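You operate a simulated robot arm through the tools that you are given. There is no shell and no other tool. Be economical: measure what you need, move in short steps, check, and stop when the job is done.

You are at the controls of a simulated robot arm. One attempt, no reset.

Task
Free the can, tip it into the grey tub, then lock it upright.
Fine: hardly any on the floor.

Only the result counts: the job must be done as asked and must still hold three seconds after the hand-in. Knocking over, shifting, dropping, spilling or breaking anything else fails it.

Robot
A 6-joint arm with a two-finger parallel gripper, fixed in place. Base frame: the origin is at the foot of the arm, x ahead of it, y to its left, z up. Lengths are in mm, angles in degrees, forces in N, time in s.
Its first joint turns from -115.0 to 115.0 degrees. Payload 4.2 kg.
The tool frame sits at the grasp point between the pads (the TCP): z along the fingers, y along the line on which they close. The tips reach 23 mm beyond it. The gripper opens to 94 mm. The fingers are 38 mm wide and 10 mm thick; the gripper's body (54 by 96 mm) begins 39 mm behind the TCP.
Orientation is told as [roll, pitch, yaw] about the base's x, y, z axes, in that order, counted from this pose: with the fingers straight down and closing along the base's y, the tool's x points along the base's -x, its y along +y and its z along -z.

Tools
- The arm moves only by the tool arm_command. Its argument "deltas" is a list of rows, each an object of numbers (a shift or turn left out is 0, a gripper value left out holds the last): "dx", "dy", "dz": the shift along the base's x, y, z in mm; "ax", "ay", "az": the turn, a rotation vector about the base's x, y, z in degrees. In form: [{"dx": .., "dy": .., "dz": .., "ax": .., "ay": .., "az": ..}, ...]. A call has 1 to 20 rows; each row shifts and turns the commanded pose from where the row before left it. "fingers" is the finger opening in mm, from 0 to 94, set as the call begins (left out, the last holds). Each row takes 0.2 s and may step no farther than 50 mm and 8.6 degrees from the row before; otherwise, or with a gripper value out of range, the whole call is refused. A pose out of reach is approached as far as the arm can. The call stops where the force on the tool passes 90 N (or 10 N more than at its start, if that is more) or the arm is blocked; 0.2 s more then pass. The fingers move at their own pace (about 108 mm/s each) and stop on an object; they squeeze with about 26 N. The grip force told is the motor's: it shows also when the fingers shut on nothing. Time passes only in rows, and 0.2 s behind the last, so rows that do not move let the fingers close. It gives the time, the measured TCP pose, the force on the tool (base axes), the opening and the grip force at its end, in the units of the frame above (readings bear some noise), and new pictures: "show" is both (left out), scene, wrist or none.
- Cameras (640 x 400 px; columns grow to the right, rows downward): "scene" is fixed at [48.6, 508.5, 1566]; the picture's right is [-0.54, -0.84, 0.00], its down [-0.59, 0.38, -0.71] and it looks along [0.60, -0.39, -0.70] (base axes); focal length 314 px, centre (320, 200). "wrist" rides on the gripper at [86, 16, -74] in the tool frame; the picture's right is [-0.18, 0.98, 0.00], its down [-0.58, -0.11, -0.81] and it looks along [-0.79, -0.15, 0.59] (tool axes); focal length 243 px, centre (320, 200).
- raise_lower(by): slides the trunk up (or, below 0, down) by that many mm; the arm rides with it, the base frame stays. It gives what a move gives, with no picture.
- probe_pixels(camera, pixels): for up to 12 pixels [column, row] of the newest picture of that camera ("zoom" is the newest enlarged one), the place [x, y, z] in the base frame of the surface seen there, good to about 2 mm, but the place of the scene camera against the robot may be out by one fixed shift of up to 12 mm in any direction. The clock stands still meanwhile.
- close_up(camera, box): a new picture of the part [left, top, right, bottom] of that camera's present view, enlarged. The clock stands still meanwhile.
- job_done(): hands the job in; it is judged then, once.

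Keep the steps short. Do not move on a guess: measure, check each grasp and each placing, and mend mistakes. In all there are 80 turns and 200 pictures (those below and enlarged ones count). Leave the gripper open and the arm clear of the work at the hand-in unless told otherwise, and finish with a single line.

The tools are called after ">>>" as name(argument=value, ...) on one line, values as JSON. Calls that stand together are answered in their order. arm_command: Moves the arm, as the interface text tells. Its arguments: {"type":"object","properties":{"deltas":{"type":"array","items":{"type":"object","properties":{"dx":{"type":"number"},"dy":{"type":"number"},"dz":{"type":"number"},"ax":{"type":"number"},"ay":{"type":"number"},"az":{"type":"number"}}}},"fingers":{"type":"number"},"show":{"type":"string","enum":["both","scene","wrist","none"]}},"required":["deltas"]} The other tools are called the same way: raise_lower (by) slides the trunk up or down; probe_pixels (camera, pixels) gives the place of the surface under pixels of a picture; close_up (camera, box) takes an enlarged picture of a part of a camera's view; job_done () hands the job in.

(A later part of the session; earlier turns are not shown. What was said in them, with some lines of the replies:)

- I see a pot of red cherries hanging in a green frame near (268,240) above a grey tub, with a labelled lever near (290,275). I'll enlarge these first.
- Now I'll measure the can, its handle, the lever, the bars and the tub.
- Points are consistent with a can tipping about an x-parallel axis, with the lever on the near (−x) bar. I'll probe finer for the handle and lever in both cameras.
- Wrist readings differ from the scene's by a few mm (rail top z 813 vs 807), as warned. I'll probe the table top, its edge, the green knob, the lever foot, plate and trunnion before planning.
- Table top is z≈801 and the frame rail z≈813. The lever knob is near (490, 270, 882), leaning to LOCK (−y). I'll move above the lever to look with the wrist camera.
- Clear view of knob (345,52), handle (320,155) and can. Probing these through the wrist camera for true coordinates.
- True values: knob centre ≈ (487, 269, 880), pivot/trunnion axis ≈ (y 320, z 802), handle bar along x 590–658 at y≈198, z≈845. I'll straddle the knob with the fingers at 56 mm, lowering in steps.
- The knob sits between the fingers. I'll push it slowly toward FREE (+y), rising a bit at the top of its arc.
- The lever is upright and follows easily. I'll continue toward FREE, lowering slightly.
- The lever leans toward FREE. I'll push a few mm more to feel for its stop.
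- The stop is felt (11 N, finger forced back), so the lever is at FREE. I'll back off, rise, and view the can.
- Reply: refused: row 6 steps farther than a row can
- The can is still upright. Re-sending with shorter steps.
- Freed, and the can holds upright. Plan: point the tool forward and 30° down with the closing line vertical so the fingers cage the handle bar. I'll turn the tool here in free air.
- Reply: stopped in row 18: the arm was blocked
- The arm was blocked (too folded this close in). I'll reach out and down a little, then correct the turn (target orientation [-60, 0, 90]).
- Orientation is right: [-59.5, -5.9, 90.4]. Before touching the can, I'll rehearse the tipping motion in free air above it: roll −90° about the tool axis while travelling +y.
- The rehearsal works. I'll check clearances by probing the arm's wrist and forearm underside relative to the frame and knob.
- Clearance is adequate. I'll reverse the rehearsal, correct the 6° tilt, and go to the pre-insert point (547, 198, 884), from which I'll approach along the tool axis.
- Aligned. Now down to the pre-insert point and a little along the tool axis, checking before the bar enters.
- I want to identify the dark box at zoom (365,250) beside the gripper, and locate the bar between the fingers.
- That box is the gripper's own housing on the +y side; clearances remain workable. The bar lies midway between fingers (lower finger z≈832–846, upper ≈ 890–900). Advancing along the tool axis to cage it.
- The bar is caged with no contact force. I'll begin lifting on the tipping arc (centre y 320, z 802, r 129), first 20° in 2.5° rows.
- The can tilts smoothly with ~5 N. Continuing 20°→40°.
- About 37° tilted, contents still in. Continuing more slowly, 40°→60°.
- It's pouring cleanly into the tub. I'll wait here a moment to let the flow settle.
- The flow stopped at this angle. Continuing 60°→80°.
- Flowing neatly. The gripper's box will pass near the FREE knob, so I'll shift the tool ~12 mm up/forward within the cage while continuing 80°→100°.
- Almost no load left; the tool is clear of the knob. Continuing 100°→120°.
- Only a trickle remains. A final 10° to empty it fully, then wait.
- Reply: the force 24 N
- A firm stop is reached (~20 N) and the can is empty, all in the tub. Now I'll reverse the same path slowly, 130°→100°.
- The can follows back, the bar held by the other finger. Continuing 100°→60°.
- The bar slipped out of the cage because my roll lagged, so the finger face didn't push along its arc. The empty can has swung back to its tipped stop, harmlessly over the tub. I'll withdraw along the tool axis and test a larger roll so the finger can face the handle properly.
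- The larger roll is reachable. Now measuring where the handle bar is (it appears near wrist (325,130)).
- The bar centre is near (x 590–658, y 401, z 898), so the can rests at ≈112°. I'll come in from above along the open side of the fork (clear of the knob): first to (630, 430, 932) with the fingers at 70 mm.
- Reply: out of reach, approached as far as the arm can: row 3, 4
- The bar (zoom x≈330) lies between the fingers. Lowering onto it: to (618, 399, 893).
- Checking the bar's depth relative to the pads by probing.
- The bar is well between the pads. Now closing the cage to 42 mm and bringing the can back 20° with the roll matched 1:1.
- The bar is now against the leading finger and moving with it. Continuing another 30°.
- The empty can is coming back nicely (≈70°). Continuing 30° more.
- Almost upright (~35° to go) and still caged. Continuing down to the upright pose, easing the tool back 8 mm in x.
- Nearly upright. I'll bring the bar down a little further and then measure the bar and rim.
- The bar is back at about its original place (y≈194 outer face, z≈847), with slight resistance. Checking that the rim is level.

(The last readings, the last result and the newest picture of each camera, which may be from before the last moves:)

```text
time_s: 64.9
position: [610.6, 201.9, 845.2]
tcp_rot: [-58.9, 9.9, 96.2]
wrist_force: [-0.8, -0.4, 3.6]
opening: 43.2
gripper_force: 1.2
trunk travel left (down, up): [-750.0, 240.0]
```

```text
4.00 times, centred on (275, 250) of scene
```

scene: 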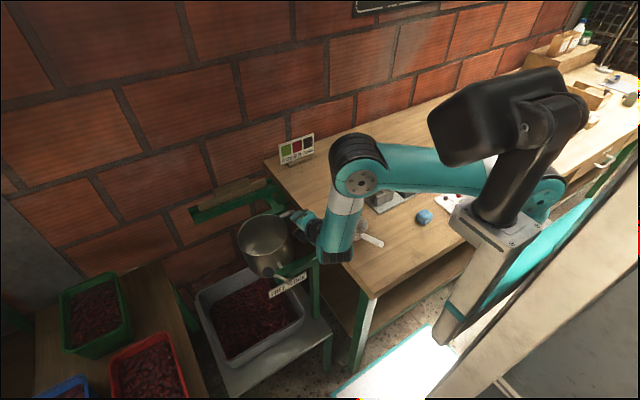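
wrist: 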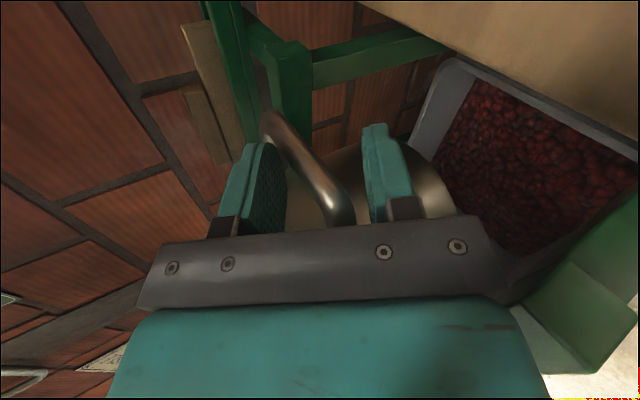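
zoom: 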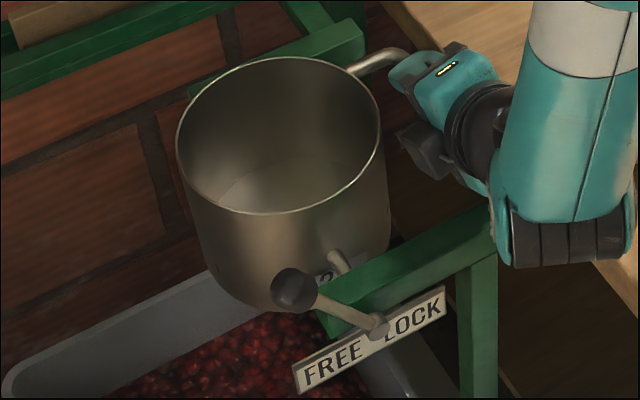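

The rim is level (858–859 all round). I'll open the fingers and withdraw along the tool axis, then check that it stays upright.

>>> arm_command(deltas=[{}, {}, {"dx": -8.7, "dz": 5}, {"dx": -13, "dz": 7.5}, {"dx": -17, "dz": 10}, {"dx": -17, "dz": 10}, {"dx": -10, "dz": 30}, {"dz": 40}], fingers=62)

>>> close_up(camera="scene", box=[230, 200, 310, 250])

>>> probe_pixels(camera="zoom", pixels=[[73, 270], [75, 262], [72, 285], [79, 250], [481, 260], [480, 240], [470, 215], [440, 165]])

```text
time_s: 66.7
position: [543.4, 203.4, 946.9]
tcp_rot: [-58.8, 10.0, 96.3]
wrist_force: [-0.4, -0.1, -1.0]
opening: 62.0
gripper_force: 0.0
trunk travel left (down, up): [-750.0, 240.0]
```

scene: 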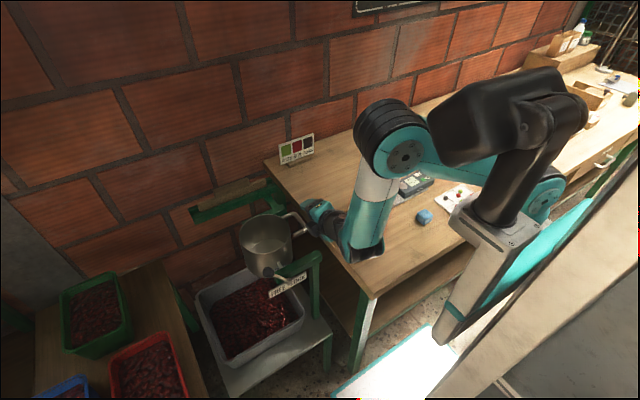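
wrist: 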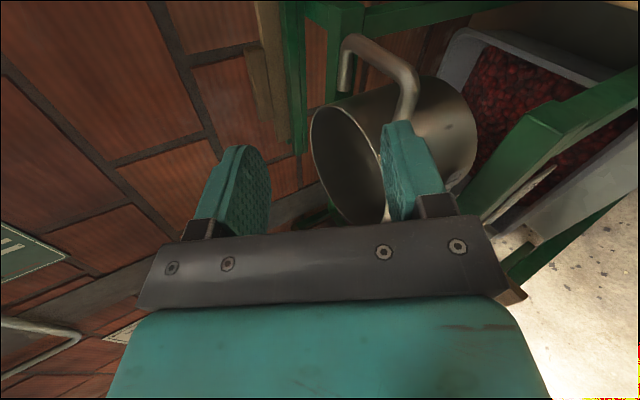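

```text
8.00 times, centred on (270, 225) of scene
```

zoom: 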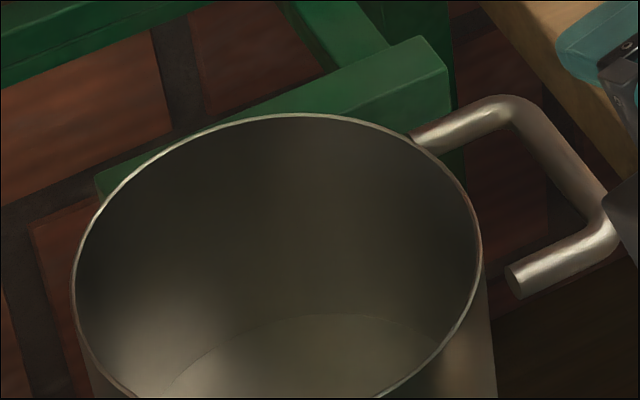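

```text
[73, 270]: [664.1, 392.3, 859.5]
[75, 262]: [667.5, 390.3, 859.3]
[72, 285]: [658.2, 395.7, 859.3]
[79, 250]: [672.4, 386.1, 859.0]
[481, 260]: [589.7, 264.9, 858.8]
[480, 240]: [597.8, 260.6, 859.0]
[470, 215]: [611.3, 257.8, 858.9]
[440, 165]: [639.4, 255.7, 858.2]
```

It stays level by itself. Now I'll rise and turn the tool back to pointing straight down for the lever.

>>> arm_command(deltas=[{"ax": 4.33, "az": -2.5, "dz": 30}, {"ax": 4.33, "az": -2.5, "dz": 30}, {"ay": 8.5}, {"ay": 8.5}, {"ay": 8.5}, {"ay": 8.5}, {"ay": 8.5}, {"ay": 8.5}, {"ay": 8.5}, {"az": -8.2, "dx": -6}, {"az": -8.2, "dx": -6}, {"az": -8.2, "dx": -6}, {"az": -8.2, "dx": -6}, {"az": -8.2, "dx": -6}, {"az": -8.2, "dx": -6}, {"az": -8.2, "dx": -6}, {"az": -8.2, "dx": -6}, {"az": -8.2, "dx": -6}, {"az": -8.2}, {"az": -8.0}])

```text
time_s: 70.9
position: [490.1, 201.7, 1007.7]
tcp_rot: [0.2, -0.4, 1.6]
wrist_force: [0.3, 0.6, -0.2]
opening: 61.9
gripper_force: 0.1
trunk travel left (down, up): [-750.0, 240.0]
```

scene: 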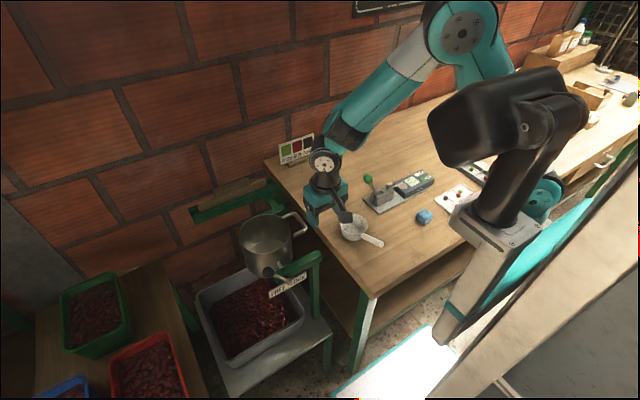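
wrist: 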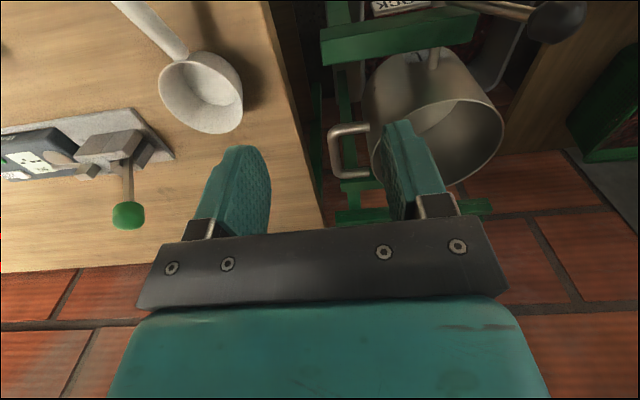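

Measuring the knob in its FREE position at wrist (560,20).

>>> probe_pixels(camera="wrist", pixels=[[558, 20], [540, 15], [575, 25], [555, 38], [500, 5]])

>>> arm_command(deltas=[{"dy": 40, "az": -1.5}, {"dy": 45}, {"dy": 45}, {"dy": 44}, {"dz": -25}, {"dz": -20}], show="wrist")

```text
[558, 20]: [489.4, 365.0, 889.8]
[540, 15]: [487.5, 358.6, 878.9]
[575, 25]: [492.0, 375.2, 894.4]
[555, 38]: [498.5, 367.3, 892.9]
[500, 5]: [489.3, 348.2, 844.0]
```

```text
time_s: 72.3
position: [490.0, 375.0, 961.6]
tcp_rot: [0.0, -0.4, 0.3]
wrist_force: [0.4, -0.9, -0.7]
opening: 62.0
gripper_force: 0.0
trunk travel left (down, up): [-750.0, 240.0]
```

wrist: 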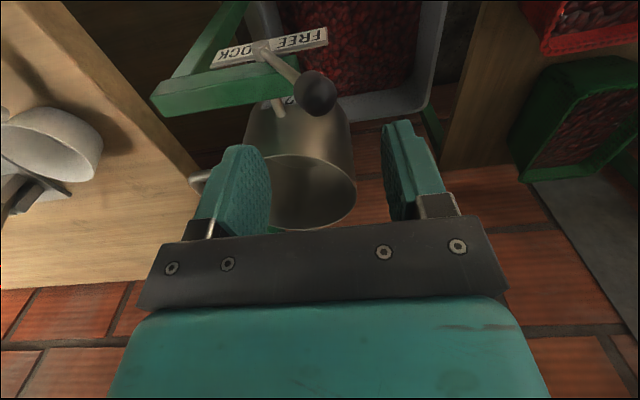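

Straddling the knob: lowering to z≈885, then pushing −y toward LOCK in stages.

>>> arm_command(deltas=[{"dz": -26}, {"dz": -26}, {"dz": -24}, {"dy": -8, "dz": 3}, {"dy": -8, "dz": 3}, {"dy": -8, "dz": 3}, {"dy": -8, "dz": 3}, {"dy": -8, "dz": 2}, {"dy": -8, "dz": 1}, {"dy": -8}], show="wrist")

```text
time_s: 74.5
position: [490.4, 321.0, 900.6]
tcp_rot: [0.2, -0.3, 0.2]
wrist_force: [0.3, 0.4, -0.1]
opening: 62.4
gripper_force: 0.0
trunk travel left (down, up): [-750.0, 240.0]
```

wrist: 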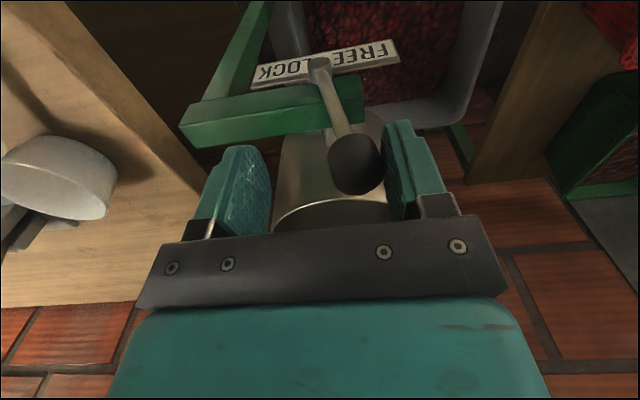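

The lever follows. Continuing over the top to LOCK.

>>> arm_command(deltas=[{"dy": -8}, {"dy": -8}, {"dy": -8}, {"dy": -8, "dz": -1}, {"dy": -8, "dz": -2}, {"dy": -8, "dz": -3}, {"dy": -8, "dz": -3}, {"dy": -5, "dz": -3}, {"dy": -4, "dz": -2}, {"dy": -3, "dz": -1}])

>>> close_up(camera="scene", box=[230, 200, 330, 300])

```text
time_s: 76.7
position: [491.0, 252.3, 884.6]
tcp_rot: [0.1, -0.4, 0.2]
wrist_force: [-0.4, 0.8, -0.4]
opening: 62.5
gripper_force: 0.2
trunk travel left (down, up): [-750.0, 240.0]
```

scene: 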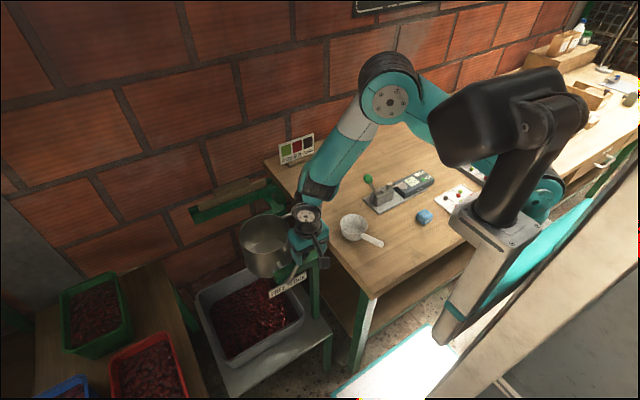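
wrist: 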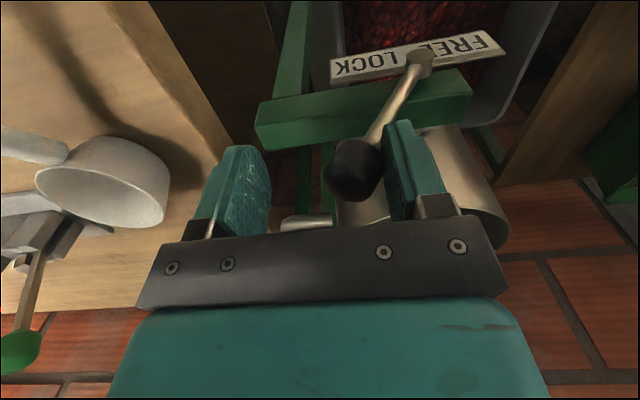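

```text
4.00 times, centred on (280, 250) of scene
```

zoom: 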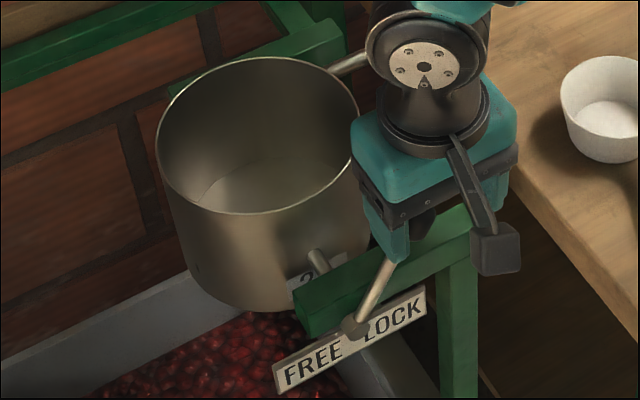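

No resistance yet; pushing a little further to feel the LOCK stop.

>>> arm_command(deltas=[{"dy": -3, "dz": -1}, {"dy": -3, "dz": -1}], show="none")

>>> arm_command(deltas=[{"dy": -2, "dz": -1}, {"dy": -2}], show="wrist")

>>> probe_pixels(camera="wrist", pixels=[[350, 170], [365, 175], [340, 165]])

```text
time_s: 77.3
position: [491.5, 249.3, 885.6]
tcp_rot: [0.3, -0.3, 0.3]
wrist_force: [2.6, 14.6, 0.2]
opening: 68.5
gripper_force: 6.8
trunk travel left (down, up): [-750.0, 240.0]
```

```text
time_s: 77.9
position: [491.7, 246.2, 884.3]
tcp_rot: [0.6, -0.5, 0.2]
wrist_force: [-0.6, 24.6, 15.4]
opening: 72.9
gripper_force: 13.1
trunk travel left (down, up): [-750.0, 240.0]
```

wrist: 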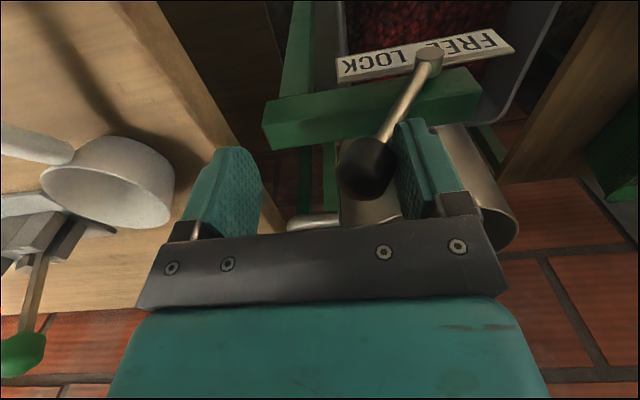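

```text
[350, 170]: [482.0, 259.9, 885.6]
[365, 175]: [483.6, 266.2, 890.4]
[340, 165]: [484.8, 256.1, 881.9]
```

The LOCK stop is felt (25 N) with the knob back where it began (~y 267). Backing off, rising, and moving clear.

>>> arm_command(deltas=[{"dy": 5}, {"dy": 5}, {"dz": 25}, {"dz": 40}, {"dz": 45}, {"dx": -8, "dy": -35, "dz": 25}, {"dx": -8, "dy": -40}, {"dx": -8, "dy": -40}, {"dx": -8, "dy": -40}, {"dx": -8, "dy": -40}], fingers=80)

>>> close_up(camera="scene", box=[230, 200, 330, 300])

>>> close_up(camera="scene", box=[170, 250, 350, 400])

>>> close_up(camera="scene", box=[230, 200, 310, 250])

>>> probe_pixels(camera="zoom", pixels=[[73, 270], [75, 262], [72, 285], [79, 250], [481, 260], [480, 240], [470, 215], [440, 165]])

```text
time_s: 80.1
position: [451.7, 56.1, 1018.9]
tcp_rot: [0.1, -0.3, 0.1]
wrist_force: [-0.1, 0.5, 0.7]
opening: 80.0
gripper_force: 0.0
trunk travel left (down, up): [-750.0, 240.0]
```

scene: 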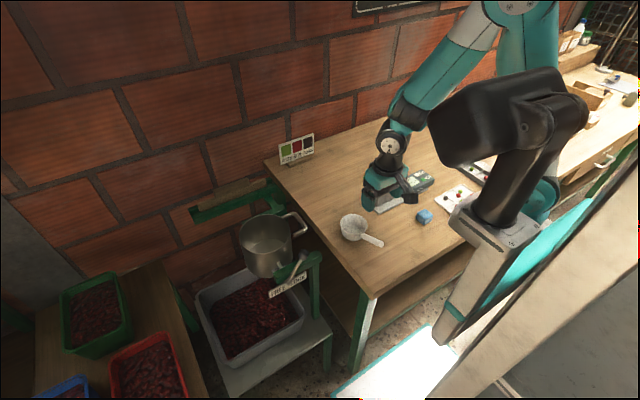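
wrist: 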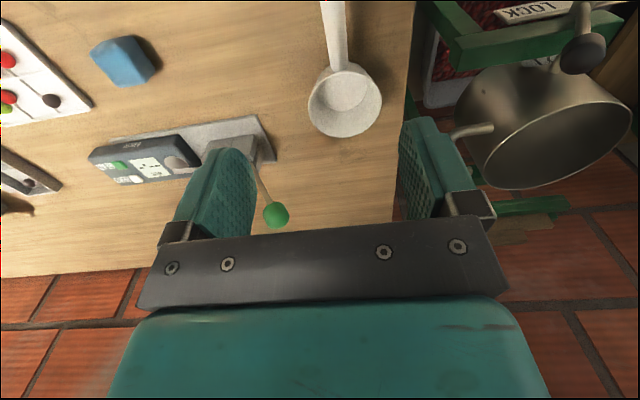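

```text
4.00 times, centred on (280, 250) of scene
```

zoom: 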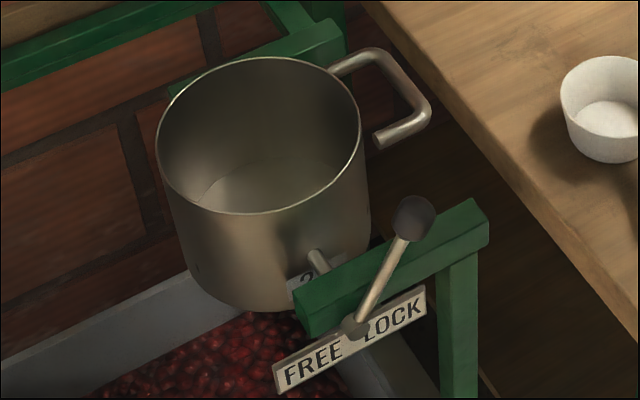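

```text
2.67 times, centred on (260, 325) of scene
```

zoom: 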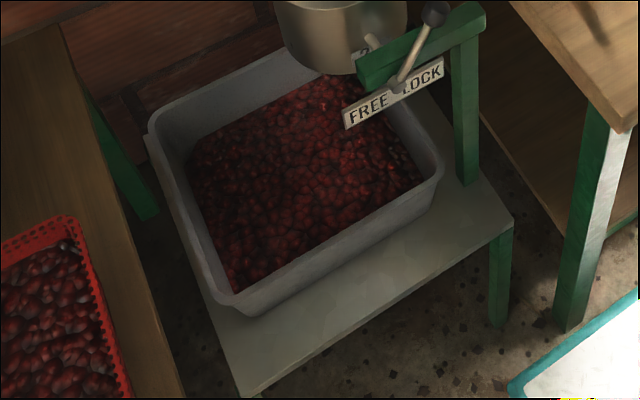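

```text
8.00 times, centred on (270, 225) of scene
```

zoom: 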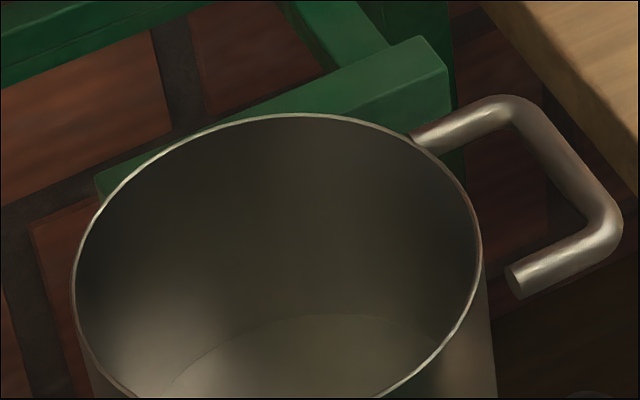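

```text
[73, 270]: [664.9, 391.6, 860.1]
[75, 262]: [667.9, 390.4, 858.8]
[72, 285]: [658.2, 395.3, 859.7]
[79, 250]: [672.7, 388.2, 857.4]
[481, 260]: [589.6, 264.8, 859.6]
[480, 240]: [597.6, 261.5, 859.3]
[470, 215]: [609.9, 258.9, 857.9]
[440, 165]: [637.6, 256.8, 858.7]
```

The can is empty, level and locked. The cherries are all in the tub with none seen on the floor, the table items are untouched, and the arm is clear with the gripper open. Handing in.

>>> job_done()

```text
The job is handed in.
```

The can was freed, emptied into the grey tub with no spill seen on the floor, and locked upright again; the job is handed in.
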